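You operate a simulated robot arm through the tools that you are given. There is no shell and no other tool. Be economical: measure what you need, move in short steps, check, and stop when the job is done.

Carry out the task below with a simulated two-armed robot. There is one attempt and no reset: what you move stays moved.

Task
Take the cloth rag from the top of the yellow bench and lay it out flat on the top of the orange bench.
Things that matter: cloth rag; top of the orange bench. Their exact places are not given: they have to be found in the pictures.

It is judged by the outcome, as a careful person would: the job done as asked, and still so three seconds after it is handed in. It fails if anything else is knocked over, pushed out of place, dropped, spilled or broken. Flat cloth is picked up by pressing the open fingertips on it (5 to 10 N) and closing them slowly along it; thin cloth reads only 2 to 8 mm in the jaws.

Robot
Two 7-joint arms with two-finger parallel grippers on one trunk, on a base that drives. Base frame: it is fixed to the floor where the robot stands at the start and does not move with it; the origin is under the middle of the robot, x ahead of it, y to its left, z up; the surface under the hand at the start is at about z = 850. Units: mm, rad, N and s.
The left shoulder is at the start at [71, 156, 1005], the right one opposite. Places, roughly: top of the orange bench [700, 2000, 800]. Payload 3.91 kg a hand.
Tool frame (each hand has its own): the origin (TCP) lies between the finger pads and is the grasp point; the fingertips stand 30 mm ahead of it; z points along the fingers, y is the line along which they close. The gripper opens to 110 mm. The fingers are 20 mm wide and 10 mm thick; the gripper's body (48 by 112 mm) begins 55 mm behind the TCP.
Orientation is that of the tool frame in the base frame, as [roll, pitch, yaw] about the fixed x, y, z axes, in that order (R = Rz(yaw) Ry(pitch) Rx(roll)). With the fingers straight down and closing along the base's y, the tool's x points along the base's -x, its y along +y and its z along -z.

Tools
- The arms move only by the tool apply_moves. It takes "left_rows", "right_rows" or both (then of equal length, played together; a hand with none holds still); each is a list of rows, each a list of 7 numbers: the shift along the tool's x, y, z in m, then the turn, a rotation vector about the tool's x, y, z in rad, then the opening, from 0 (shut) to 1 (fully open). In form: [[tx, ty, tz, wx, wy, wz, claw], ...]. A call has 1 to 12 rows; each row is the pose to reach, as a shift and turn from the pose commanded when the call began, along the tool's axes at that moment. Rows are played at 5 a second. More than 50 mm and 0.15 rad between two rows, or a gripper value outside its range, and nothing of the call is played. A pose out of reach is approached as far as the arm can. The call stops where the force on the tool passes 40 N (or 10 N more than at its start, if that is more) or the arm is blocked; 0.2 s more then pass. The fingers move at their own pace (about 108 mm/s each) and stop on an object; they squeeze with about 24 N. The grip force told is the motor's: it shows also when the fingers shut on nothing. Time passes only in rows, and 0.2 s behind the last, so rows that repeat a pose let the fingers close. It gives the time, the measured TCP pose, the force on the tool (base axes), the opening and the grip force at its end, in the units of the frame above (readings bear some noise), with the torque about the TCP (base axes, N m) and any sound that the robot's microphone picked up.
- Cameras (640 x 400 px; columns grow to the right, rows downward): "scene" is now at [154.1, -6.9, 1240.7]; the picture's right is [-0.14, -0.99, 0.00], its down [-0.40, 0.06, -0.91] and it looks along [0.91, -0.13, -0.40] (base axes); focal length 258 px, centre (320, 200). "left" rides on the left gripper at [72, -17, -103] in its tool frame; the picture's right is [0.23, 0.97, 0.00], its down [-0.76, 0.18, -0.62] and it looks along [-0.61, 0.14, 0.78] (tool axes); focal length 222 px, centre (320, 200). "right" rides on the right gripper at [72, 17, -103] in its tool frame; the picture's right is [-0.23, 0.97, 0.00], its down [-0.76, -0.18, -0.62] and it looks along [-0.61, -0.14, 0.78] (tool axes); focal length 222 px, centre (320, 200).
- grab_frame(camera): a new picture of that camera. The clock stands still meanwhile.
- raise_lower(by): slides the trunk up (or, below 0, down) by that many mm; the arms and the scene camera ride with it, the base frame stays. It gives what a move gives, with no picture.
- base_move(legs): drives the robot by 1 to 6 legs, each [ahead, left, turn to the left] in mm, mm and rad, along the robot's own axes; the way and the turn of a leg run together, so that a leg with both is an arc; at most 1500 mm and 3.142 rad a leg. The arms and the cameras ride along, it lands a little off, and it stops where it bumps. It gives what a move gives.
- head_to(pan, tilt): turns the head with the scene camera to pan (to the left, within 1.501 rad either way) and tilt (down, from -0.506 to 1.204), counted from straight ahead of the robot. It gives what a move gives.
- measure_at(camera, pixels): for up to 12 pixels [column, row] of the newest picture of that camera ("zoom" is the newest enlarged one), the place [x, y, z] in the base frame of the surface seen there, good to about 2 mm, but the place of the scene camera against the robot may be out by one fixed shift of up to 25 mm in any direction. The clock stands still meanwhile.
- zoom(camera, box): a new picture of the part [left, top, right, bottom] of that camera's present view, enlarged. The clock stands still meanwhile.
- sign_off(): hands the job in; it is judged then, once.

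Work in short steps. Measure before you move; look again where a grasp or a placing could have gone wrong, and mend it. You have 80 turns and 58 pictures in all, those below and enlarged ones among them. Open the grippers and draw the arms clear of the work before you hand the job in, unless the task says otherwise; then end with one line.

The tools are called after "Call:" as a command line: name --argument value ..., lists and objects as JSON in quotes. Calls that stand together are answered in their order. apply_moves: Moves the arms, as the interface text tells. Its arguments: {"type":"object","properties":{"left_rows":{"type":"array","items":{"type":"array","items":{"type":"number"}}},"right_rows":{"type":"array","items":{"type":"array","items":{"type":"number"}}}},"required":[]} The other tools are called the same way: raise_lower (by) slides the trunk up or down; base_move (legs) drives the base; head_to (pan, tilt) turns the head that bears the scene camera; grab_frame (camera) takes a picture; measure_at (camera, pixels) gives the place of the surface under pixels of a picture; zoom (camera, box) takes an enlarged picture of a part of a camera's view; sign_off () hands the job in.

At the start:

```text
time_s: 0.0
left_tool_pos: [614.5, 180.4, 1058.4]
left_orientation: [3.141, -0.001, 3.14]
left_contact_force: [0.8, 0.2, 0.0]
left_moment: [0.03, 0.0, 0.0]
left_grip_width: 110.1
left_grip_force: 0.1
right_tool_pos: [695.2, -288.7, 986.0]
right_orientation: [-3.14, 0.001, 3.141]
right_contact_force: [-0.4, -0.6, -0.1]
right_moment: [-0.02, -0.02, 0.0]
right_grip_width: 109.9
right_grip_force: 0.1
trunk travel left (down, up): [-450.0, 490.0]
robot x, y, heading: [3.2, -2.0, -0.0]
head pan, tilt: [-0.145, 0.415]
```

scene: 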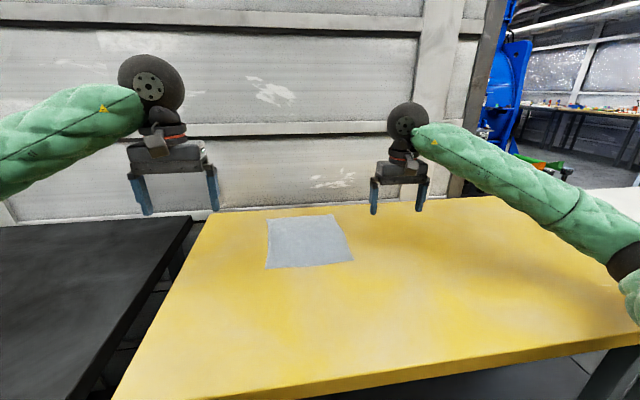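
right: 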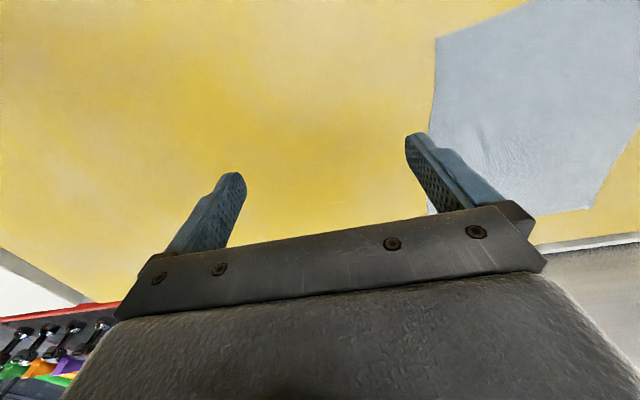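
left: 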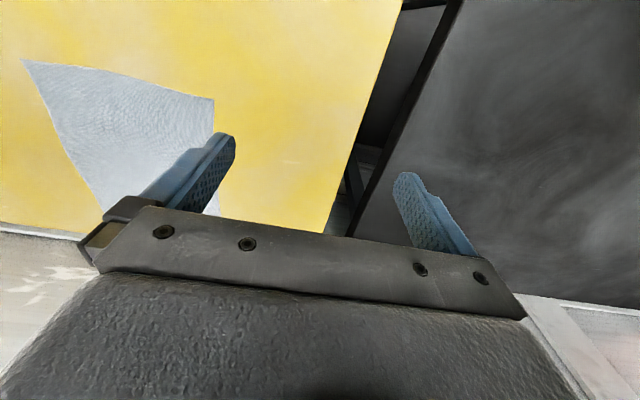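

The rag shows in the scene picture with corners near (268,218), (335,215), (353,260), (267,268). I measure these and points on the yellow bench and the left picture too.

Call:
measure_at --camera "scene" --pixels '[[269, 219], [334, 216], [351, 259], [268, 266], [306, 242], [400, 260], [240, 300], [188, 250], [100, 250], [300, 390]]'

Call:
measure_at --camera "left" --pixels '[[28, 64], [210, 101], [120, 120], [300, 100], [208, 128], [500, 150]]'

Call:
measure_at --camera "right" --pixels '[[438, 42], [520, 10], [586, 206], [432, 212], [520, 120], [300, 100]]'

Call:
head_to --pan 1.3 --tilt 0.4

Call:
grab_frame --camera "scene"

```text
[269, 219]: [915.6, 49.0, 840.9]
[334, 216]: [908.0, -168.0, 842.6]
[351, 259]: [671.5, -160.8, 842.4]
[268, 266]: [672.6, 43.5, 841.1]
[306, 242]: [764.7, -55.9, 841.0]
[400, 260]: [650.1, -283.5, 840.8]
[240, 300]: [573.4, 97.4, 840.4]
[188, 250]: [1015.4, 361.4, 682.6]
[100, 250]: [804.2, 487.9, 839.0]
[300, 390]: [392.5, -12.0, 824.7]
```

```text
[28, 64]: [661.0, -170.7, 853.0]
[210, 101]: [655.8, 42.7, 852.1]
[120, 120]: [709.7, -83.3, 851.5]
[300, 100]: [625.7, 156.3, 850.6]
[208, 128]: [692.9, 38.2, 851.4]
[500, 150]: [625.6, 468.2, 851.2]
```

```text
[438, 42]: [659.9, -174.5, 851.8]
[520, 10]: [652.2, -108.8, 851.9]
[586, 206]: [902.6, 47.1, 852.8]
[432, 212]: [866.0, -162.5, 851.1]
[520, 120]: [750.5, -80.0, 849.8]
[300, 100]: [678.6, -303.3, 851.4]
```

```text
time_s: 1.6
left_tool_pos: [615.3, 180.6, 1059.9]
left_orientation: [-3.141, 0.002, -3.141]
left_contact_force: [-0.1, 0.3, -0.6]
left_moment: [0.0, -0.01, 0.01]
left_grip_width: 110.0
left_grip_force: 0.1
right_tool_pos: [695.8, -288.8, 985.0]
right_orientation: [-3.141, -0.001, 3.141]
right_contact_force: [0.1, -0.7, 0.5]
right_moment: [-0.01, 0.02, 0.0]
right_grip_width: 110.2
right_grip_force: 0.0
trunk travel left (down, up): [-450.0, 490.0]
robot x, y, heading: [0.1, -1.0, 0.001]
head pan, tilt: [1.3, 0.4]
```

```text
54 pictures are left
```

scene: 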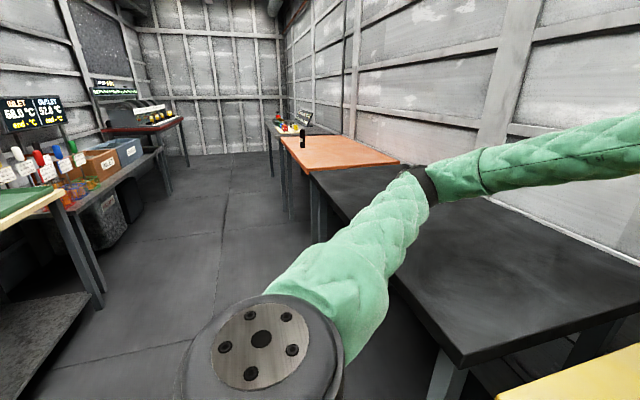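

Hand cameras put the rag's corners near (656,43), (660,-173), (903,47), (~900,-168) at z≈851, so the scene camera reads about 10 mm off in x and z. I look closer at the orange bench around (340,150) for objects on it.

Call:
zoom --camera "scene" --box '[240, 100, 420, 212]'

Call:
measure_at --camera "scene" --pixels '[[283, 137], [340, 136], [397, 162], [313, 171], [340, 150], [303, 145], [305, 127], [220, 240], [325, 176], [130, 170]]'

```text
3.56 times, centred on (330, 156) of scene
```

zoom: 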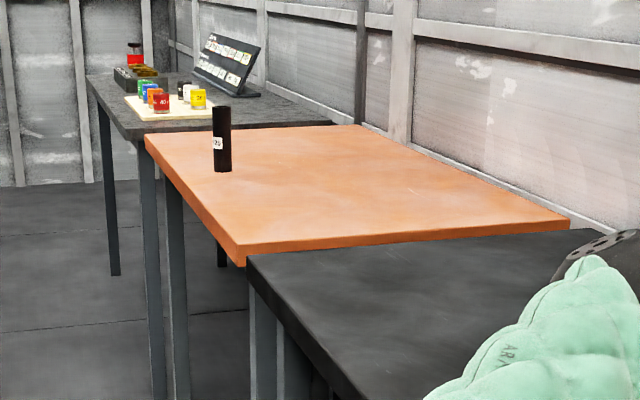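

```text
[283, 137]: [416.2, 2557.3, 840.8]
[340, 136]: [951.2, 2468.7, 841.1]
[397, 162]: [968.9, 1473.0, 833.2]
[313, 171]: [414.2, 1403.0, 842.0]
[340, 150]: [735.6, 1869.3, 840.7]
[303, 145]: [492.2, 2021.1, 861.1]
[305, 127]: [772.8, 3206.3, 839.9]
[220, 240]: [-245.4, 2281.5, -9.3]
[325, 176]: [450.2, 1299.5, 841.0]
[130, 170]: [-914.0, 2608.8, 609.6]
```

The orange bench spans about x 415–990, y 1400–2550, with a black tube standing at about (492,2021); I will lay the rag near y≈1620, well away from it. First I centre the robot on the rag by driving 64 mm to the right, and bring the head back.

Call:
base_move --legs '[[0, -64, 0]]'

Call:
head_to --pan 0.0 --tilt 0.6

Call:
grab_frame --camera "left"

Call:
grab_frame --camera "right"

```text
time_s: 2.5
left_tool_pos: [615.1, 116.6, 1058.9]
left_orientation: [3.139, 0.0, -3.141]
left_contact_force: [-0.2, -0.9, 0.3]
left_moment: [0.04, -0.03, -0.03]
left_grip_width: 110.0
left_grip_force: 0.0
right_tool_pos: [695.8, -354.0, 984.1]
right_orientation: [3.139, -0.001, -3.14]
right_contact_force: [0.0, -1.0, 0.0]
right_moment: [0.08, 0.01, 0.02]
right_grip_width: 109.9
right_grip_force: 0.0
trunk travel left (down, up): [-450.0, 490.0]
robot x, y, heading: [-0.2, -58.6, 0.003]
head pan, tilt: [1.3, 0.4]
```

```text
time_s: 4.0
left_tool_pos: [616.0, 118.3, 1059.6]
left_orientation: [3.141, 0.0, -3.141]
left_contact_force: [0.3, 0.4, 0.3]
left_moment: [-0.02, -0.02, -0.02]
left_grip_width: 110.1
left_grip_force: 0.0
right_tool_pos: [695.2, -351.4, 985.3]
right_orientation: [3.141, 0.0, 3.14]
right_contact_force: [-0.2, -1.2, 0.7]
right_moment: [0.02, 0.02, 0.01]
right_grip_width: 109.8
right_grip_force: 0.1
trunk travel left (down, up): [-450.0, 490.0]
robot x, y, heading: [-0.2, -62.0, 0.003]
head pan, tilt: [0.0, 0.6]
```

```text
52 pictures are left
```

left: 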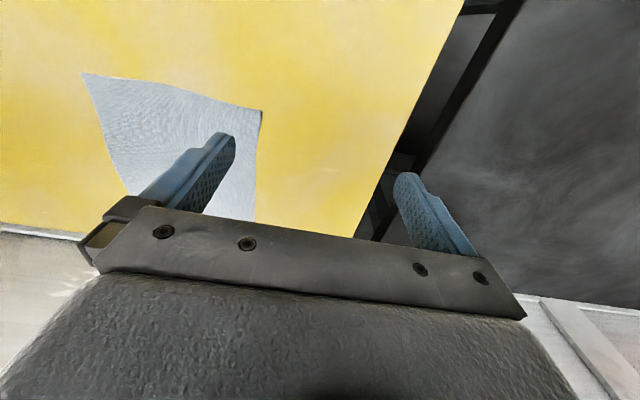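

```text
51 pictures are left
```

right: 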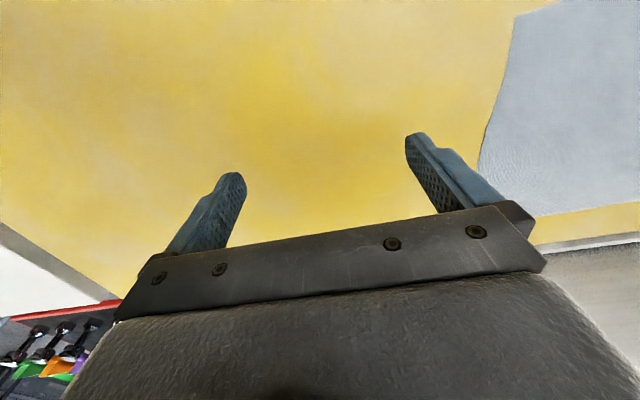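

Left picture: near-left corner at (260,110), near-right corner at (84,75); right picture: near-right corner at (517,15). I measure them precisely.

Call:
measure_at --camera "left" --pixels '[[258, 113], [87, 78], [175, 94], [256, 150], [252, 210], [290, 120]]'

Call:
measure_at --camera "right" --pixels '[[519, 18], [550, 8], [484, 150], [540, 212], [635, 202], [450, 60]]'

```text
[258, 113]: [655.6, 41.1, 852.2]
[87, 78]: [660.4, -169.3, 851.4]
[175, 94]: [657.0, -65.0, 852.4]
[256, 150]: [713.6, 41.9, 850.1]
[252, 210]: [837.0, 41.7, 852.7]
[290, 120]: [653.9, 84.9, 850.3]
```

```text
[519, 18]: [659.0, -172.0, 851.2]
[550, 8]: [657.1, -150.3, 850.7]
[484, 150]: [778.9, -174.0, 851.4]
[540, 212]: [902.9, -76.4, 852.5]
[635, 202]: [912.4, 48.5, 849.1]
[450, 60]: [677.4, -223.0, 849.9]
```

I bring both hands above the near edge of the rag (left over (668,8), right over (670,-138)), fingertips about 20 mm above it, with openings of 40 mm.

Call:
apply_moves --left_rows '[[-0.009, -0.018, 0.0265, 0, 0, 0, 0.364], [-0.017, -0.037, 0.053, 0, 0, 0, 0.364], [-0.026, -0.055, 0.0795, 0, 0, 0, 0.364], [-0.035, -0.073, 0.106, 0, 0, 0, 0.364], [-0.043, -0.092, 0.1325, 0, 0, 0, 0.364], [-0.052, -0.11, 0.159, 0, 0, 0, 0.364], [-0.052, -0.11, 0.159, 0, 0, 0, 0.364]]' --right_rows '[[0.004, 0.0355, 0.014, 0, 0, 0, 0.364], [0.008, 0.071, 0.028, 0, 0, 0, 0.364], [0.0125, 0.1065, 0.0425, 0, 0, 0, 0.364], [0.017, 0.142, 0.057, 0, 0, 0, 0.364], [0.021, 0.1775, 0.071, 0, 0, 0, 0.364], [0.025, 0.213, 0.085, 0, 0, 0, 0.364], [0.025, 0.213, 0.085, 0, 0, 0, 0.364]]'

Call:
grab_frame --camera "left"

Call:
grab_frame --camera "scene"

```text
time_s: 5.6
left_tool_pos: [655.6, 5.3, 908.4]
left_orientation: [-3.137, 0.013, 3.138]
left_contact_force: [0.8, -0.3, 0.0]
left_moment: [0.0, 0.01, 0.05]
left_grip_width: 39.9
left_grip_force: 0.1
right_tool_pos: [663.7, -144.0, 913.7]
right_orientation: [-3.137, 0.02, 3.127]
right_contact_force: [-0.1, 0.5, 0.0]
right_moment: [0.02, 0.02, 0.02]
right_grip_width: 39.7
right_grip_force: 0.1
trunk travel left (down, up): [-450.0, 490.0]
robot x, y, heading: [0.3, -63.5, -0.007]
head pan, tilt: [0.0, 0.6]
```

```text
50 pictures are left
```

left: 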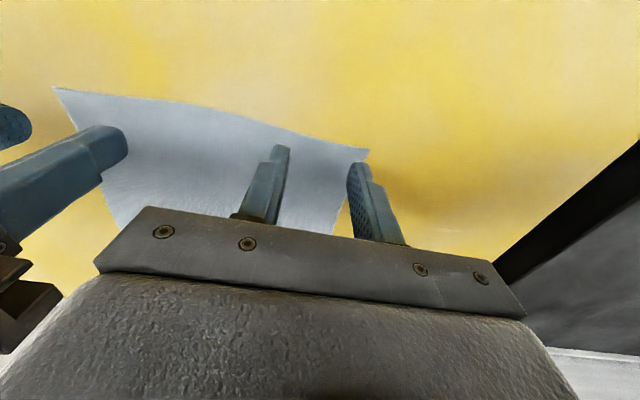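

```text
49 pictures are left
```

scene: 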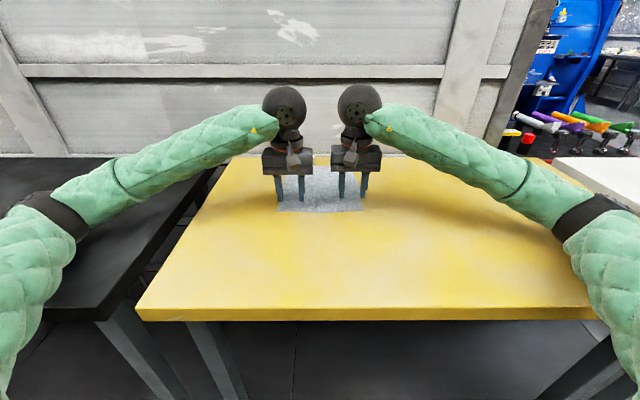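

The hands still lag their commanded poses by several mm, so I hold still for a moment to let them settle, and measure where the forearms are.

Call:
apply_moves --left_rows '[[0, 0, 0, 0, 0, 0, 0.364], [0, 0, 0, 0, 0, 0, 0.364], [0, 0, 0, 0, 0, 0, 0.364]]' --right_rows '[[0, 0, 0, 0, 0, 0, 0.364], [0, 0, 0, 0, 0, 0, 0.364], [0, 0, 0, 0, 0, 0, 0.364]]'

Call:
measure_at --camera "scene" --pixels '[[50, 210], [20, 240], [120, 180], [200, 145]]'

Call:
measure_at --camera "left" --pixels '[[365, 153], [58, 92], [210, 112], [320, 138]]'

```text
time_s: 6.4
left_tool_pos: [654.9, 7.1, 909.5]
left_orientation: [-3.139, 0.012, 3.136]
left_contact_force: [-0.8, 0.6, -0.5]
left_moment: [0.0, -0.02, 0.02]
left_grip_width: 40.1
left_grip_force: 0.1
right_tool_pos: [663.7, -143.7, 913.3]
right_orientation: [-3.137, 0.021, 3.129]
right_contact_force: [0.3, 0.0, 0.7]
right_moment: [0.0, -0.02, -0.01]
right_grip_width: 40.1
right_grip_force: 0.0
trunk travel left (down, up): [-450.0, 490.0]
robot x, y, heading: [1.3, -62.6, -0.006]
head pan, tilt: [0.0, 0.6]
```

```text
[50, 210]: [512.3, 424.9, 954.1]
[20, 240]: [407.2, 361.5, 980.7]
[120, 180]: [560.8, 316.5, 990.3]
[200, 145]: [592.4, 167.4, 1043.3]
```

```text
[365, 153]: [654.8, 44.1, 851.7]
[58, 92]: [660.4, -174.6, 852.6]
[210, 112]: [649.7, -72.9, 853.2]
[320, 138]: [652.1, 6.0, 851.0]
```

Both hands stopped short by about 10 mm. I command small corrections to see whether they respond: left forward 14 mm, both 12–15 mm down.

Call:
apply_moves --left_rows '[[-0.007, 0.0, 0.006, 0, 0, 0, 0.364], [-0.015, 0.0, 0.012, 0, 0, 0, 0.364], [-0.015, 0, 0.012, 0, 0, 0, 0.364]]' --right_rows '[[-0.004, 0.002, 0.008, 0, 0, 0, 0.364], [-0.008, 0.004, 0.015, 0, 0, 0, 0.364], [-0.008, 0.004, 0.015, 0, 0, 0, 0.364]]'

```text
time_s: 7.2
left_tool_pos: [673.5, 7.0, 899.4]
left_orientation: [-3.138, 0.013, 3.137]
left_contact_force: [0.2, 0.5, -0.5]
left_moment: [0.0, -0.01, 0.03]
left_grip_width: 39.9
left_grip_force: 0.1
right_tool_pos: [672.3, -140.1, 903.2]
right_orientation: [-3.136, 0.026, 3.128]
right_contact_force: [0.4, -0.5, 0.5]
right_moment: [0.01, 0.01, -0.02]
right_grip_width: 40.1
right_grip_force: 0.0
trunk travel left (down, up): [-450.0, 490.0]
robot x, y, heading: [-2.1, -61.6, -0.006]
head pan, tilt: [0.0, 0.6]
```

They respond. Now I lower to touch the cloth (tip contact expected at TCP z ≈ 881), left easing 4 mm back toward the edge.

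Call:
apply_moves --left_rows '[[0.004, 0.0, 0.006, 0, 0, 0, 0.364], [0.004, 0.0, 0.012, 0, 0, 0, 0.364], [0.004, 0, 0.016, 0, 0, 0, 0.364], [0.004, 0, 0.018, 0, 0, 0, 0.364]]' --right_rows '[[0.0, 0.0, 0.007, 0, 0, 0, 0.364], [0.0, 0.0, 0.014, 0, 0, 0, 0.364], [0.0, 0.0, 0.019, 0, 0, 0, 0.364], [0, 0, 0.022, 0, 0, 0, 0.364]]'

```text
time_s: 8.4
left_tool_pos: [670.0, 9.1, 888.5]
left_orientation: [-3.14, 0.021, -3.141]
left_contact_force: [0.9, -0.2, -0.4]
left_moment: [0.01, 0.02, 0.0]
left_grip_width: 40.0
left_grip_force: 0.0
right_tool_pos: [672.9, -131.8, 890.1]
right_orientation: [-3.14, 0.035, 3.141]
right_contact_force: [0.5, 0.1, 0.4]
right_moment: [-0.05, 0.02, -0.05]
right_grip_width: 40.2
right_grip_force: 0.1
trunk travel left (down, up): [-450.0, 490.0]
robot x, y, heading: [-1.1, -65.2, -0.0]
head pan, tilt: [0.0, 0.6]
stopped in row 4 (right hand): the arm was blocked; the commanded pose is now the measured one
```

The right arm reports being blocked without tool force, so I check what its elbow is near before pressing on.

Call:
head_to --pan -0.6 --tilt 0.8

Call:
grab_frame --camera "scene"

Call:
grab_frame --camera "right"

```text
time_s: 9.4
left_tool_pos: [670.3, 11.4, 888.6]
left_orientation: [-3.14, 0.021, -3.141]
left_contact_force: [-1.0, -0.5, 1.0]
left_moment: [0.03, 0.03, 0.0]
left_grip_width: 40.1
left_grip_force: 0.1
right_tool_pos: [672.6, -132.4, 890.0]
right_orientation: [-3.139, 0.035, -3.141]
right_contact_force: [0.8, -0.9, 0.3]
right_moment: [-0.04, 0.02, 0.02]
right_grip_width: 39.8
right_grip_force: 0.1
trunk travel left (down, up): [-450.0, 490.0]
robot x, y, heading: [2.0, -61.8, -0.001]
head pan, tilt: [-0.6, 0.799]
```

```text
48 pictures are left
```

scene: 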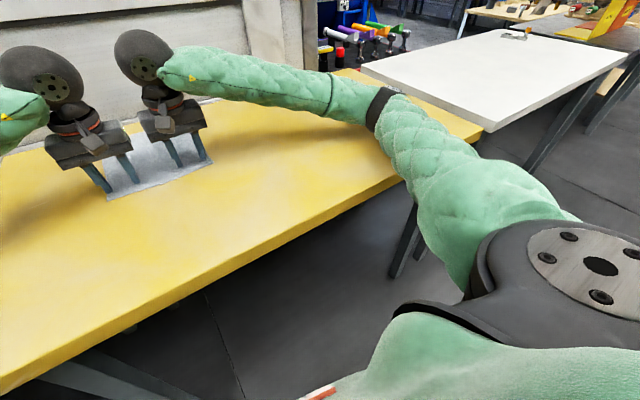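

```text
47 pictures are left
```

right: 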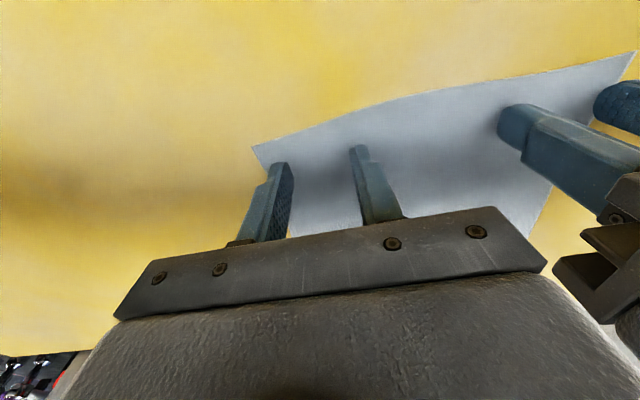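

The right elbow hangs right at the bench surface (around (385,110)), so it is likely touching it. I raise the trunk 180 mm so that the elbows sit higher, and then lower the hands again.

Call:
raise_lower --by 180

Call:
apply_moves --left_rows '[[0, 0, 0.03, 0, 0, 0, 0.364], [0, 0, 0.06, 0, 0, 0, 0.364], [0, 0, 0.09, 0, 0, 0, 0.364], [0, 0, 0.12, 0, 0, 0, 0.364], [0, 0, 0.15, 0, 0, 0, 0.364], [0, 0, 0.165, 0, 0, 0, 0.364], [0, 0, 0.165, 0, 0, 0, 0.364]]' --right_rows '[[0, 0, 0.03, 0, 0, 0, 0.364], [0, 0, 0.06, 0, 0, 0, 0.364], [0, 0, 0.09, 0, 0, 0, 0.364], [0, 0, 0.12, 0, 0, 0, 0.364], [0, 0, 0.15, 0, 0, 0, 0.364], [0, 0, 0.165, 0, 0, 0, 0.364], [0, 0, 0.165, 0, 0, 0, 0.364]]'

```text
time_s: 11.4
left_tool_pos: [680.1, 7.8, 1051.6]
left_orientation: [-3.141, 0.003, 3.141]
left_contact_force: [0.1, 0.7, 0.4]
left_moment: [0.01, 0.02, 0.01]
left_grip_width: 40.1
left_grip_force: 0.1
right_tool_pos: [681.3, -134.4, 1053.1]
right_orientation: [3.141, 0.017, -3.14]
right_contact_force: [0.3, 0.1, -0.5]
right_moment: [0.03, 0.03, 0.0]
right_grip_width: 39.9
right_grip_force: 0.1
trunk travel left (down, up): [-630.0, 310.0]
robot x, y, heading: [-0.3, -62.5, 0.002]
head pan, tilt: [-0.6, 0.799]
```

```text
time_s: 13.0
left_tool_pos: [680.6, 5.8, 886.4]
left_orientation: [-3.141, 0.003, -3.141]
left_contact_force: [0.1, -0.3, 0.1]
left_moment: [0.0, 0.01, -0.01]
left_grip_width: 39.9
left_grip_force: 0.0
right_tool_pos: [683.4, -134.3, 889.0]
right_orientation: [3.141, 0.017, -3.142]
right_contact_force: [0.2, 0.5, 0.4]
right_moment: [0.02, 0.0, 0.0]
right_grip_width: 39.8
right_grip_force: 0.0
trunk travel left (down, up): [-630.0, 310.0]
robot x, y, heading: [-0.7, -64.6, 0.007]
head pan, tilt: [-0.6, 0.799]
```

Free of the elbow contact, the hands now track well. I shift both 12 mm back to the edge and press lightly down onto the cloth.

Call:
apply_moves --left_rows '[[0.006, 0, 0, 0, 0, 0, 0.364], [0.012, 0, 0.0, 0, 0, 0, 0.364], [0.012, 0, 0.003, 0, 0, 0, 0.364], [0.012, 0, 0.005, 0, 0, 0, 0.364], [0.012, 0, 0.006, 0, 0, 0, 0.364]]' --right_rows '[[0.006, -0.002, 0, 0, 0, 0, 0.364], [0.013, -0.004, 0, 0, 0, 0, 0.364], [0.013, -0.004, 0.004, 0, 0, 0, 0.364], [0.013, -0.004, 0.007, 0, 0, 0, 0.364], [0.013, -0.004, 0.008, 0, 0, 0, 0.364]]'

Call:
grab_frame --camera "left"

Call:
grab_frame --camera "right"

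```text
time_s: 14.2
left_tool_pos: [666.0, 6.5, 881.6]
left_orientation: [-3.14, 0.004, 3.139]
left_contact_force: [0.3, 0.1, 0.5]
left_moment: [-0.01, 0.01, -0.01]
left_grip_width: 40.1
left_grip_force: 0.1
right_tool_pos: [671.7, -137.7, 880.8]
right_orientation: [3.141, 0.018, 3.141]
right_contact_force: [0.2, -0.6, 9.9]
right_moment: [-0.19, 0.07, 0.02]
right_grip_width: 39.8
right_grip_force: 0.2
trunk travel left (down, up): [-630.0, 310.0]
robot x, y, heading: [-2.6, -62.0, 0.001]
head pan, tilt: [-0.6, 0.799]
```

```text
46 pictures are left
```

left: 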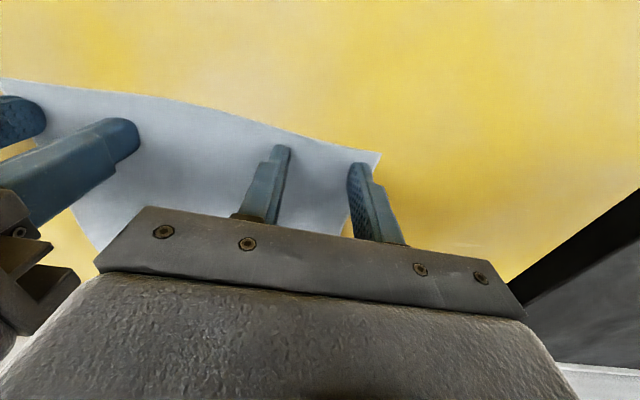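

```text
45 pictures are left
```

right: 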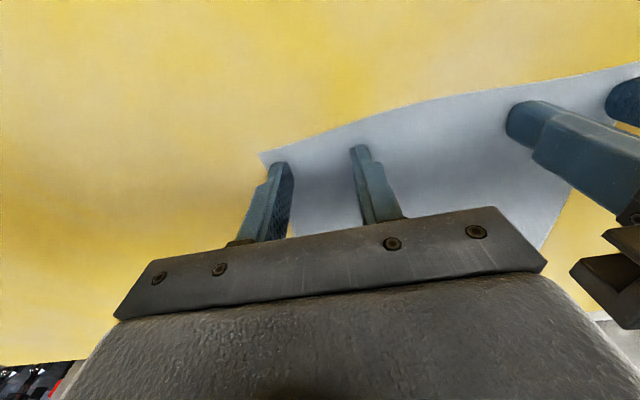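

The right hand presses with ~10 N; the left needs about 1.5 mm more. I add this, then close both slowly along the cloth.

Call:
apply_moves --left_rows '[[0, 0, 0.001, 0, 0, 0, 0.364], [0, 0, 0.0018, 0, 0, 0, 0.364], [0, 0, 0.0018, 0, 0, 0, 0.32], [0, 0, 0.0018, 0, 0, 0, 0.27], [0, 0, 0.0018, 0, 0, 0, 0.22], [0, 0, 0.0018, 0, 0, 0, 0.17], [0, 0, 0.0018, 0, 0, 0, 0.12], [0, 0, 0.0018, 0, 0, 0, 0.08], [0, 0, 0.0018, 0, 0, 0, 0.04], [0, 0, 0.0018, 0, 0, 0, 0.0], [0, 0, 0.0018, 0, 0, 0, 0.0], [0, 0, 0.0018, 0, 0, 0, 0.0]]' --right_rows '[[0, 0, 0, 0, 0, 0, 0.364], [0, 0, 0, 0, 0, 0, 0.364], [0, 0, 0, 0, 0, 0, 0.32], [0, 0, 0, 0, 0, 0, 0.27], [0, 0, 0, 0, 0, 0, 0.22], [0, 0, 0, 0, 0, 0, 0.17], [0, 0, 0, 0, 0, 0, 0.12], [0, 0, 0, 0, 0, 0, 0.08], [0, 0, 0, 0, 0, 0, 0.04], [0, 0, 0, 0, 0, 0, 0.0], [0, 0, 0, 0, 0, 0, 0.0], [0, 0, 0, 0, 0, 0, 0.0]]'

Call:
grab_frame --camera "left"

Call:
grab_frame --camera "right"

```text
time_s: 16.8
left_tool_pos: [666.6, 6.6, 879.9]
left_orientation: [3.142, 0.006, -3.142]
left_contact_force: [1.5, -0.2, 27.1]
left_moment: [0.02, 0.12, 0.01]
left_grip_width: 2.1
left_grip_force: 24.2
right_tool_pos: [670.2, -137.9, 880.4]
right_orientation: [3.141, 0.016, -3.141]
right_contact_force: [0.5, 0.7, 5.7]
right_moment: [0.0, 0.03, -0.01]
right_grip_width: 0.0
right_grip_force: 23.9
trunk travel left (down, up): [-630.0, 310.0]
robot x, y, heading: [-0.3, -68.4, -0.003]
head pan, tilt: [-0.6, 0.799]
```

```text
44 pictures are left
```

left: 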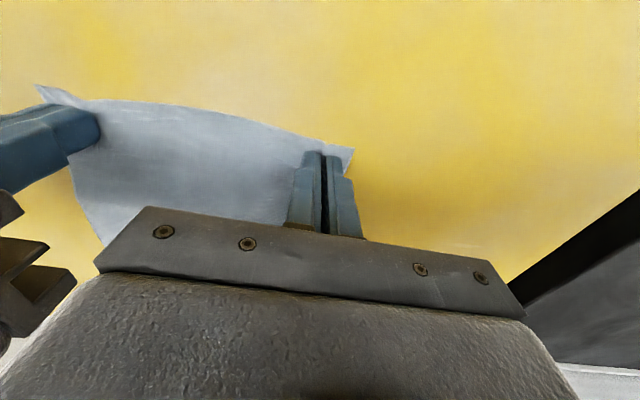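

```text
43 pictures are left
```

right: 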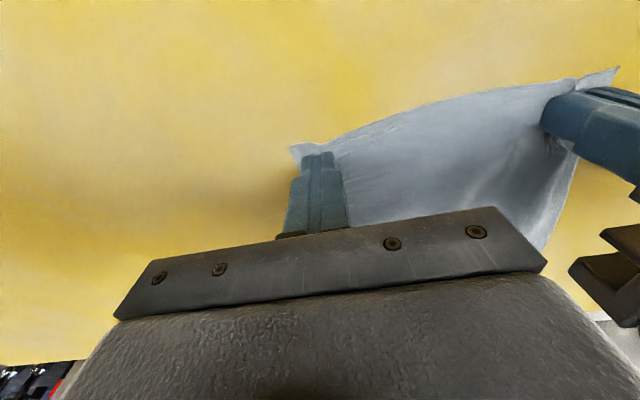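

The left holds cloth (2.1 mm) but the right reads 0.0 mm, so it slipped. I raise the right slightly, open it, and look while the left keeps hold with its pressure eased.

Call:
apply_moves --left_rows '[[0, 0, -0.001, 0, 0, 0, 0], [0, 0, -0.001, 0, 0, 0, 0], [0, 0, -0.001, 0, 0, 0, 0], [0, 0, -0.001, 0, 0, 0, 0]]' --right_rows '[[0, 0, -0.008, 0, 0, 0, 0.0], [0, 0, -0.015, 0, 0, 0, 0.364], [0, 0, -0.015, 0, 0, 0, 0.364], [0, 0, -0.015, 0, 0, 0, 0.364]]'

Call:
grab_frame --camera "right"

```text
time_s: 17.8
left_tool_pos: [667.5, 6.5, 881.5]
left_orientation: [-3.14, 0.007, -3.141]
left_contact_force: [-0.4, 1.9, 20.7]
left_moment: [0.08, 0.09, 0.0]
left_grip_width: 1.8
left_grip_force: 23.9
right_tool_pos: [671.6, -137.8, 896.4]
right_orientation: [3.14, 0.017, 3.141]
right_contact_force: [0.2, 0.9, 0.5]
right_moment: [-0.01, 0.02, 0.01]
right_grip_width: 39.8
right_grip_force: 0.1
trunk travel left (down, up): [-630.0, 310.0]
robot x, y, heading: [3.9, -60.5, -0.003]
head pan, tilt: [-0.6, 0.799]
```

```text
42 pictures are left
```

right: 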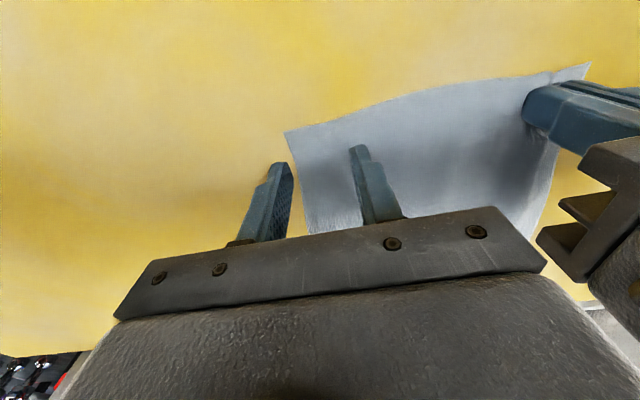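

The rag's right corner has shifted inward to about (287,133), leaving the outer finger off the cloth. I measure the edge.

Call:
measure_at --camera "right" --pixels '[[290, 136], [300, 170], [310, 215], [340, 123], [400, 100], [545, 190]]'

```text
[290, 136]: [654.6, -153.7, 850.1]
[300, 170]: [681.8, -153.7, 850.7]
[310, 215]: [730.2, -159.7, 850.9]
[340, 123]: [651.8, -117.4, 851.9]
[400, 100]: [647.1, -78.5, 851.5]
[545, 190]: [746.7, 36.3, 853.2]
```

Edge is at y≈-154. I move the right to y≈-125 with a 30 mm opening, press a bit more firmly, and ease the left up another 1 mm.

Call:
apply_moves --left_rows '[[0, 0, 0, 0, 0, 0, 0], [0, 0, -0.001, 0, 0, 0, 0], [0, 0, -0.001, 0, 0, 0, 0], [0, 0, -0.001, 0, 0, 0, 0], [0, 0, -0.001, 0, 0, 0, 0]]' --right_rows '[[0.003, 0.007, 0, 0, 0, 0, 0.273], [0.003, 0.013, 0.0, 0, 0, 0, 0.273], [0.003, 0.013, 0.008, 0, 0, 0, 0.273], [0.003, 0.013, 0.014, 0, 0, 0, 0.273], [0.003, 0.013, 0.0165, 0, 0, 0, 0.273]]'

Call:
grab_frame --camera "right"

```text
time_s: 19.0
left_tool_pos: [665.6, 7.1, 881.6]
left_orientation: [3.141, 0.002, 3.141]
left_contact_force: [0.1, -0.9, 1.0]
left_moment: [-0.05, -0.02, 0.02]
left_grip_width: 1.9
left_grip_force: 24.1
right_tool_pos: [667.1, -124.8, 880.1]
right_orientation: [3.139, 0.019, 3.141]
right_contact_force: [-2.7, -1.0, 23.7]
right_moment: [-0.26, 0.26, -0.02]
right_grip_width: 30.2
right_grip_force: 0.0
trunk travel left (down, up): [-630.0, 310.0]
robot x, y, heading: [-3.5, -64.9, 0.0]
head pan, tilt: [-0.6, 0.799]
```

```text
41 pictures are left
```

right: 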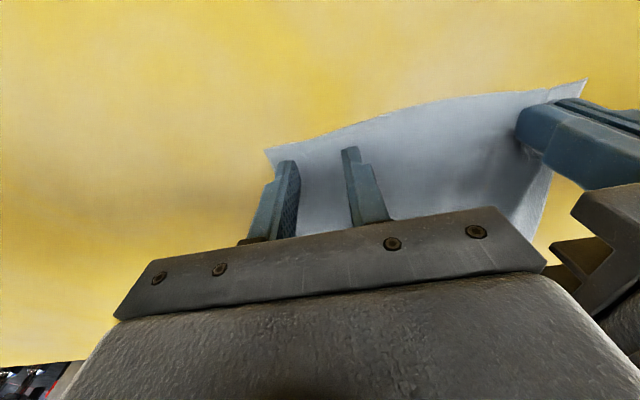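

Force is 23.7 N, a little high, and both fingers stand on the cloth. I back off 0.8 mm and close slowly.

Call:
apply_moves --right_rows '[[0, 0, -0.0008, 0, 0, 0, 0.273], [0, 0, -0.0008, 0, 0, 0, 0.24], [0, 0, -0.0008, 0, 0, 0, 0.21], [0, 0, -0.0008, 0, 0, 0, 0.18], [0, 0, -0.0008, 0, 0, 0, 0.15], [0, 0, -0.0008, 0, 0, 0, 0.12], [0, 0, -0.0008, 0, 0, 0, 0.09], [0, 0, -0.0008, 0, 0, 0, 0.06], [0, 0, -0.0008, 0, 0, 0, 0.03], [0, 0, -0.0008, 0, 0, 0, 0], [0, 0, -0.0008, 0, 0, 0, 0], [0, 0, -0.0008, 0, 0, 0, 0]]'

Call:
grab_frame --camera "right"

```text
time_s: 21.6
left_tool_pos: [666.1, 6.9, 882.6]
left_orientation: [-3.14, 0.005, 3.141]
left_contact_force: [-0.2, -9.1, -0.2]
left_moment: [-0.27, -0.02, 0.08]
left_grip_width: 1.9
left_grip_force: 24.1
right_tool_pos: [667.4, -124.2, 881.7]
right_orientation: [-3.141, 0.02, -3.141]
right_contact_force: [-1.1, 8.5, 36.0]
right_moment: [0.3, 0.23, -0.07]
right_grip_width: 5.4
right_grip_force: 24.0
trunk travel left (down, up): [-630.0, 310.0]
robot x, y, heading: [-2.0, -65.2, -0.005]
head pan, tilt: [-0.6, 0.799]
```

```text
40 pictures are left
```

right: 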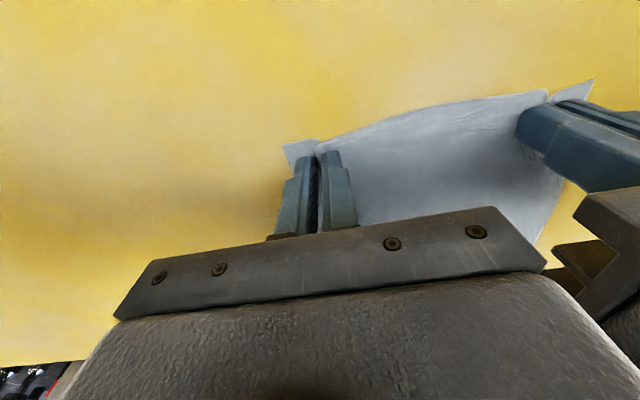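

Both hold now (1.9 and 5.4 mm), with the cloth taut between them (9 N). I ease the hands 2 mm toward each other and lift 60 mm.

Call:
apply_moves --left_rows '[[0, -0.002, -0.005, 0, 0, 0, 0], [0, -0.002, -0.02, 0, 0, 0, 0], [0, -0.002, -0.04, 0, 0, 0, 0], [0, -0.002, -0.06, 0, 0, 0, 0]]' --right_rows '[[0, 0.002, -0.005, 0, 0, 0, 0], [0, 0.002, -0.02, 0, 0, 0, 0], [0, 0.002, -0.04, 0, 0, 0, 0], [0, 0.002, -0.06, 0, 0, 0, 0]]'

Call:
grab_frame --camera "right"

Call:
grab_frame --camera "left"

```text
time_s: 22.6
left_tool_pos: [664.8, 4.7, 941.6]
left_orientation: [-3.141, 0.003, 3.14]
left_contact_force: [-0.2, -2.7, -0.8]
left_moment: [-0.06, -0.01, 0.03]
left_grip_width: 1.9
left_grip_force: 23.6
right_tool_pos: [665.4, -122.2, 939.9]
right_orientation: [-3.141, 0.016, 3.142]
right_contact_force: [-1.4, 3.1, 0.2]
right_moment: [0.05, -0.02, 0.01]
right_grip_width: 1.6
right_grip_force: 24.0
trunk travel left (down, up): [-630.0, 310.0]
robot x, y, heading: [4.4, -63.3, 0.001]
head pan, tilt: [-0.6, 0.799]
```

```text
39 pictures are left
```

right: 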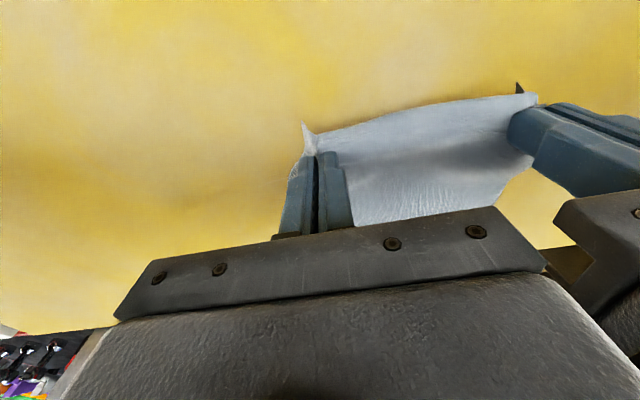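

```text
38 pictures are left
```

left: 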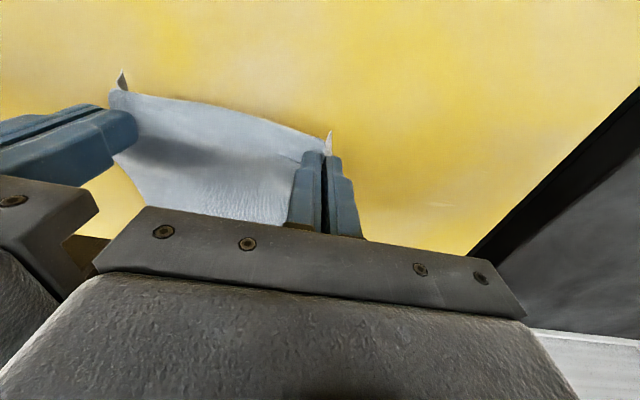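

Both corners are held and the rag hangs between the hands. I raise the trunk 250 mm so that it clears everything, then look.

Call:
raise_lower --by 250

Call:
head_to --pan 0.5 --tilt 0.6

Call:
grab_frame --camera "scene"

```text
time_s: 25.2
left_tool_pos: [665.7, 4.0, 1191.7]
left_orientation: [3.141, 0.002, 3.141]
left_contact_force: [-0.5, -2.7, -0.7]
left_moment: [-0.05, -0.02, 0.02]
left_grip_width: 1.8
left_grip_force: 24.7
right_tool_pos: [667.7, -121.3, 1190.0]
right_orientation: [3.14, 0.016, 3.141]
right_contact_force: [0.0, 2.2, 0.6]
right_moment: [0.02, 0.02, 0.0]
right_grip_width: 1.6
right_grip_force: 23.5
trunk travel left (down, up): [-880.0, 60.0]
robot x, y, heading: [1.6, -60.0, -0.001]
head pan, tilt: [-0.6, 0.799]
```

```text
time_s: 26.5
left_tool_pos: [665.8, 3.9, 1191.3]
left_orientation: [-3.14, 0.004, -3.141]
left_contact_force: [0.7, -2.6, 0.3]
left_moment: [-0.07, 0.01, 0.03]
left_grip_width: 1.9
left_grip_force: 24.1
right_tool_pos: [667.0, -122.2, 1190.8]
right_orientation: [-3.141, 0.018, -3.141]
right_contact_force: [-0.5, 2.0, -0.4]
right_moment: [0.04, -0.01, 0.01]
right_grip_width: 1.5
right_grip_force: 24.0
trunk travel left (down, up): [-880.0, 60.0]
robot x, y, heading: [-1.1, -65.9, -0.002]
head pan, tilt: [0.499, 0.6]
```

```text
37 pictures are left
```

scene: 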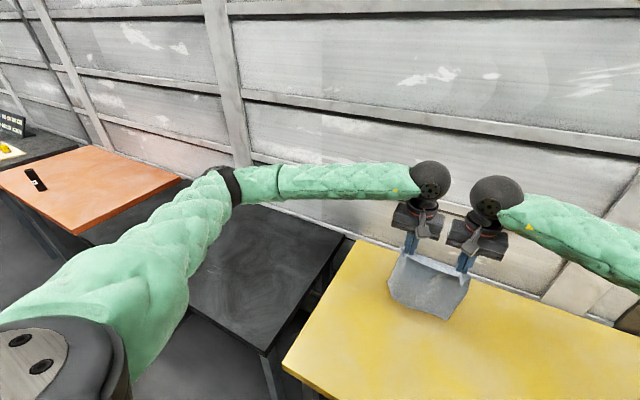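

The rag hangs neatly. I measure the elbow height and the tube's place from this higher view.

Call:
measure_at --camera "scene" --pixels '[[228, 185], [238, 200], [36, 178], [40, 189], [30, 169], [4, 172], [70, 235], [178, 183], [428, 312]]'

```text
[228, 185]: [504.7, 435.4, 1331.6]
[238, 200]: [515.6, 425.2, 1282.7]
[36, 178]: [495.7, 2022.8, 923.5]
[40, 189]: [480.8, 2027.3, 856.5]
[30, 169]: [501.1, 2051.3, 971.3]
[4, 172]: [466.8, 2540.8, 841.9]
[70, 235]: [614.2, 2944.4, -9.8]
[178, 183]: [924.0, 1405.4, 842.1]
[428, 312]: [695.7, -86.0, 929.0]
```

The elbow's underside is at z≈1270, the tube's top at ≈985. I drive 1610 mm left in two legs, which puts the rag near y≈1550 on the orange bench.

Call:
base_move --legs '[[0, 805, 0], [0, 805, 0]]'

Call:
head_to --pan 0.3 --tilt 0.75

Call:
grab_frame --camera "scene"

Call:
grab_frame --camera "right"

```text
time_s: 34.8
left_tool_pos: [661.0, 1640.8, 1192.4]
left_orientation: [-3.141, 0.004, -3.134]
left_contact_force: [-0.3, -3.5, 1.3]
left_moment: [-0.05, -0.02, 0.01]
left_grip_width: 2.1
left_grip_force: 23.4
right_tool_pos: [663.5, 1515.0, 1189.9]
right_orientation: [3.142, 0.017, -3.133]
right_contact_force: [0.0, 2.7, -0.1]
right_moment: [0.05, 0.01, -0.02]
right_grip_width: 1.8
right_grip_force: 24.0
trunk travel left (down, up): [-880.0, 60.0]
robot x, y, heading: [-6.0, 1566.4, 0.005]
head pan, tilt: [0.499, 0.6]
```

```text
time_s: 35.6
left_tool_pos: [661.4, 1641.2, 1191.7]
left_orientation: [-3.139, 0.004, -3.135]
left_contact_force: [-0.4, -1.7, -0.6]
left_moment: [-0.04, -0.01, 0.02]
left_grip_width: 1.8
left_grip_force: 23.7
right_tool_pos: [662.3, 1514.8, 1190.0]
right_orientation: [-3.14, 0.016, -3.132]
right_contact_force: [-0.6, 2.2, -0.1]
right_moment: [0.07, 0.02, -0.01]
right_grip_width: 1.6
right_grip_force: 23.9
trunk travel left (down, up): [-880.0, 60.0]
robot x, y, heading: [-2.5, 1564.5, 0.01]
head pan, tilt: [0.3, 0.75]
```

```text
36 pictures are left
```

scene: 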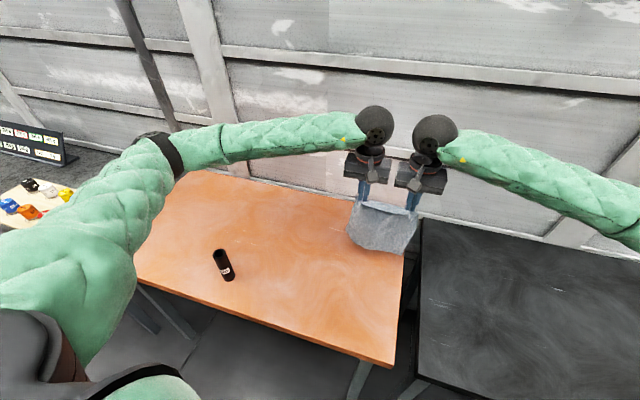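

```text
35 pictures are left
```

right: 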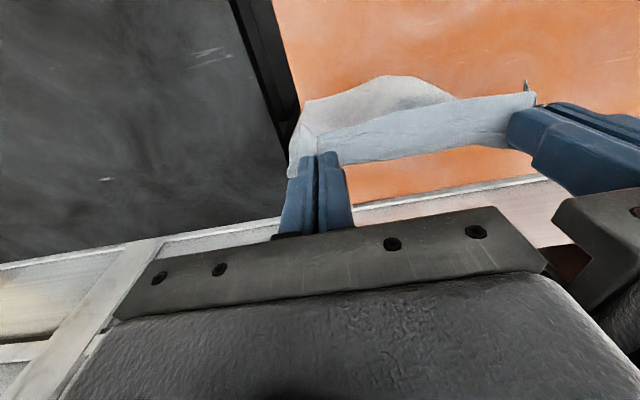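

The rag hangs over the orange bench near its right edge. I zoom in on it and measure the bench edges and tube.

Call:
zoom --camera "scene" --box '[300, 90, 480, 270]'

Call:
measure_at --camera "scene" --pixels '[[402, 260], [395, 355], [350, 245], [404, 253], [220, 255], [375, 252], [410, 215], [355, 205], [300, 187], [160, 145]]'

Call:
measure_at --camera "right" --pixels '[[300, 100], [282, 30], [390, 77], [340, 140], [308, 103], [450, 96], [560, 60]]'

```text
2.22 times, centred on (390, 180) of scene
```

zoom: 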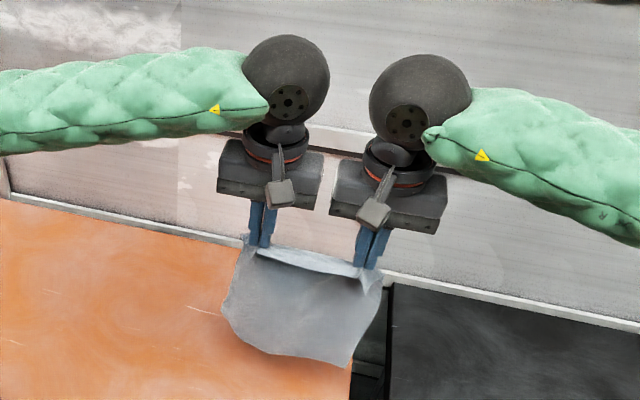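

```text
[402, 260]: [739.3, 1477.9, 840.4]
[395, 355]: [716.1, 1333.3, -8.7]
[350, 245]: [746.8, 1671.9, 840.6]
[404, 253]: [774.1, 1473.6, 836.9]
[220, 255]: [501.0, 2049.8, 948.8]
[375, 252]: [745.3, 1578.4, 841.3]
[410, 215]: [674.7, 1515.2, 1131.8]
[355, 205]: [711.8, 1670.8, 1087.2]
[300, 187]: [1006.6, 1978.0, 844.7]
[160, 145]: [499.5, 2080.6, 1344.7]
```

```text
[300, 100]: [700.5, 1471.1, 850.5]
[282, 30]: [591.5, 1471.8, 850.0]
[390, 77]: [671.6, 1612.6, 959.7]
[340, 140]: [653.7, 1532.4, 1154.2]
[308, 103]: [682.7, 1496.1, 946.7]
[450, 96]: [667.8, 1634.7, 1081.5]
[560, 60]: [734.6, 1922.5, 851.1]
```

The bench's right edge is at y≈1471, too near. I drive another 95 mm left, then carry the hands forward 170 mm at height so that the rag's lower edge will land at x≈840.

Call:
base_move --legs '[[0, 95, 0]]'

Call:
apply_moves --left_rows '[[-0.03, 0, 0, 0, 0, 0, 0], [-0.06, 0, 0.005, 0, 0, 0, 0], [-0.09, 0, 0.015, 0, 0, 0, 0], [-0.12, 0, 0.03, 0, 0, 0, 0], [-0.145, 0, 0.045, 0, 0, 0, 0], [-0.17, 0, 0.06, 0, 0, 0, 0], [-0.17, 0, 0.06, 0, 0, 0, 0]]' --right_rows '[[-0.03, 0, 0, 0, 0, 0, 0], [-0.06, 0, 0.005, 0, 0, 0, 0], [-0.09, 0, 0.015, 0, 0, 0, 0], [-0.12, 0, 0.03, 0, 0, 0, 0], [-0.145, 0, 0.045, 0, 0, 0, 0], [-0.17, 0, 0.06, 0, 0, 0, 0], [-0.17, 0, 0.06, 0, 0, 0, 0]]'

Call:
grab_frame --camera "scene"

Call:
grab_frame --camera "right"

```text
time_s: 36.7
left_tool_pos: [662.4, 1738.7, 1189.8]
left_orientation: [-3.139, 0.002, -3.132]
left_contact_force: [0.4, -2.6, 0.3]
left_moment: [-0.06, 0.0, 0.02]
left_grip_width: 1.8
left_grip_force: 24.0
right_tool_pos: [663.6, 1613.3, 1189.6]
right_orientation: [3.141, 0.015, -3.13]
right_contact_force: [-0.3, 1.8, 0.0]
right_moment: [0.02, -0.01, 0.03]
right_grip_width: 2.0
right_grip_force: 23.9
trunk travel left (down, up): [-880.0, 60.0]
robot x, y, heading: [-7.4, 1665.6, 0.006]
head pan, tilt: [0.3, 0.75]
```

```text
time_s: 38.3
left_tool_pos: [831.6, 1740.1, 1132.3]
left_orientation: [-3.141, 0.005, -3.132]
left_contact_force: [0.6, -2.7, -0.2]
left_moment: [-0.07, -0.03, 0.03]
left_grip_width: 1.8
left_grip_force: 23.9
right_tool_pos: [833.9, 1614.0, 1134.2]
right_orientation: [-3.141, 0.017, -3.131]
right_contact_force: [-1.2, 2.7, -0.8]
right_moment: [0.08, 0.02, -0.01]
right_grip_width: 1.7
right_grip_force: 24.0
trunk travel left (down, up): [-880.0, 60.0]
robot x, y, heading: [-2.0, 1664.5, 0.012]
head pan, tilt: [0.3, 0.75]
```

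```text
33 pictures are left
```

scene: 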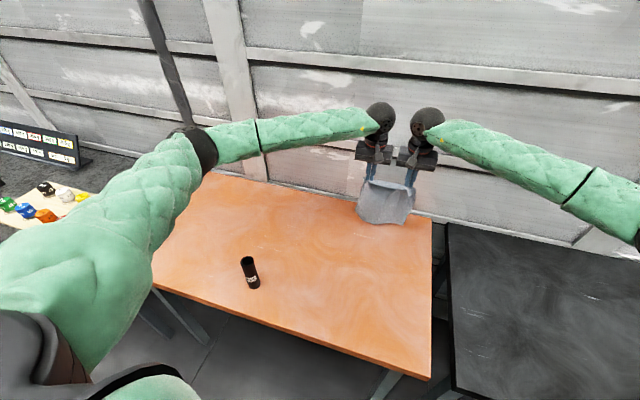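

```text
32 pictures are left
```

right: 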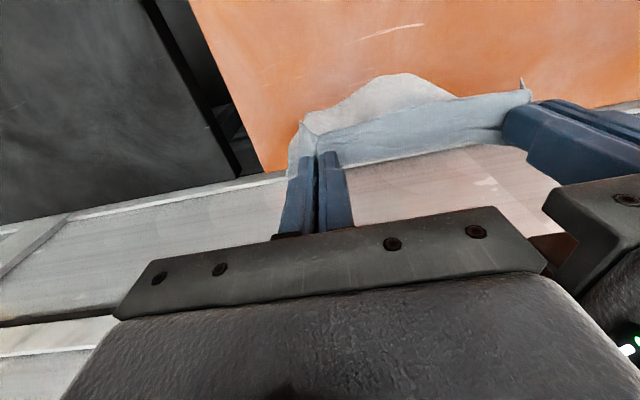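

The rag hangs clear over the bench with the lower edge ~40 mm above it. I lower until it touches, then go down and back at about 45 degrees so that it is laid down progressively; first half now.

Call:
apply_moves --left_rows '[[0, 0, 0.02, 0, 0, 0, 0], [0.002, 0, 0.042, 0, 0, 0, 0], [0.018, 0, 0.056, 0, 0, 0, 0], [0.036, 0, 0.07, 0, 0, 0, 0], [0.054, 0, 0.085, 0, 0, 0, 0], [0.072, 0, 0.1, 0, 0, 0, 0], [0.09, 0, 0.116, 0, 0, 0, 0], [0.108, 0, 0.132, 0, 0, 0, 0]]' --right_rows '[[0, 0, 0.02, 0, 0, 0, 0], [0.002, 0, 0.042, 0, 0, 0, 0], [0.018, 0, 0.056, 0, 0, 0, 0], [0.036, 0, 0.07, 0, 0, 0, 0], [0.054, 0, 0.085, 0, 0, 0, 0], [0.072, 0, 0.1, 0, 0, 0, 0], [0.09, 0, 0.116, 0, 0, 0, 0], [0.108, 0, 0.132, 0, 0, 0, 0]]'

Call:
grab_frame --camera "scene"

Call:
grab_frame --camera "right"

```text
time_s: 40.1
left_tool_pos: [721.9, 1740.6, 1000.1]
left_orientation: [-3.14, 0.002, -3.133]
left_contact_force: [0.2, -2.5, 0.1]
left_moment: [-0.04, -0.01, 0.01]
left_grip_width: 1.9
left_grip_force: 23.8
right_tool_pos: [727.6, 1614.4, 1001.1]
right_orientation: [3.139, 0.019, -3.128]
right_contact_force: [0.0, 2.1, 0.6]
right_moment: [0.02, 0.0, 0.0]
right_grip_width: 1.8
right_grip_force: 23.3
trunk travel left (down, up): [-880.0, 60.0]
robot x, y, heading: [-3.2, 1666.5, 0.008]
head pan, tilt: [0.3, 0.75]
```

```text
31 pictures are left
```

scene: 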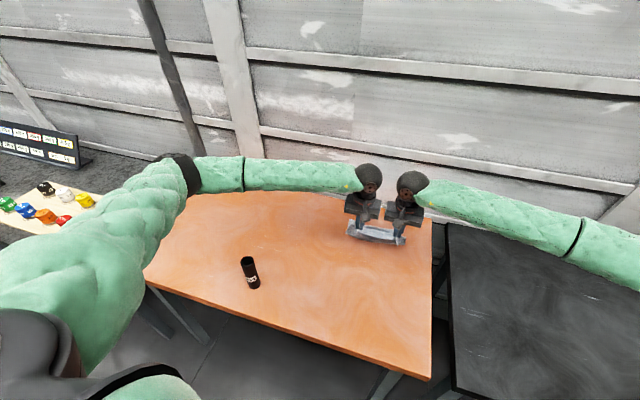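

```text
30 pictures are left
```

right: 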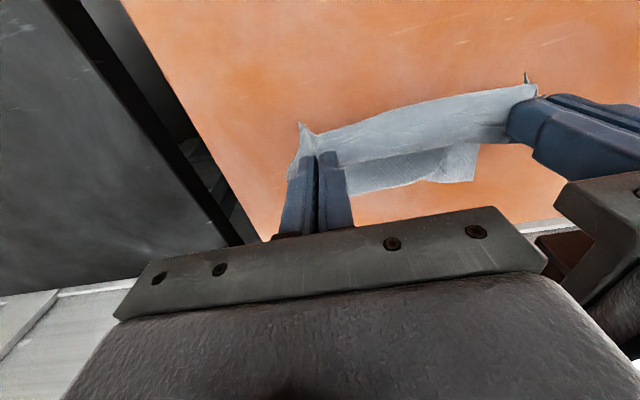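

The rag's far edge now lies ahead of the hands, around (400,185) in the right picture. I measure it, then continue.

Call:
measure_at --camera "right" --pixels '[[370, 190], [420, 180], [470, 178], [460, 160], [400, 200], [478, 148]]'

Call:
zoom --camera "scene" --box '[320, 150, 450, 280]'

```text
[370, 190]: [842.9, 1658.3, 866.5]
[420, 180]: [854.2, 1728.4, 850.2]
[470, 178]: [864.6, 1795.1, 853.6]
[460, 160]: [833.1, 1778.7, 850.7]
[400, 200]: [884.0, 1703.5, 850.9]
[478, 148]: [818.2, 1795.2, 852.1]
```

```text
3.08 times, centred on (385, 215) of scene
```

zoom: 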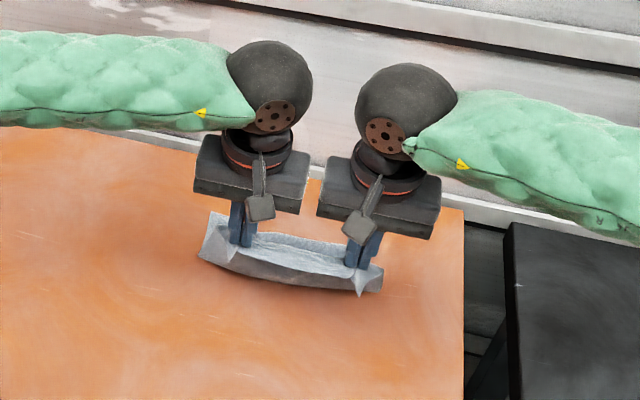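

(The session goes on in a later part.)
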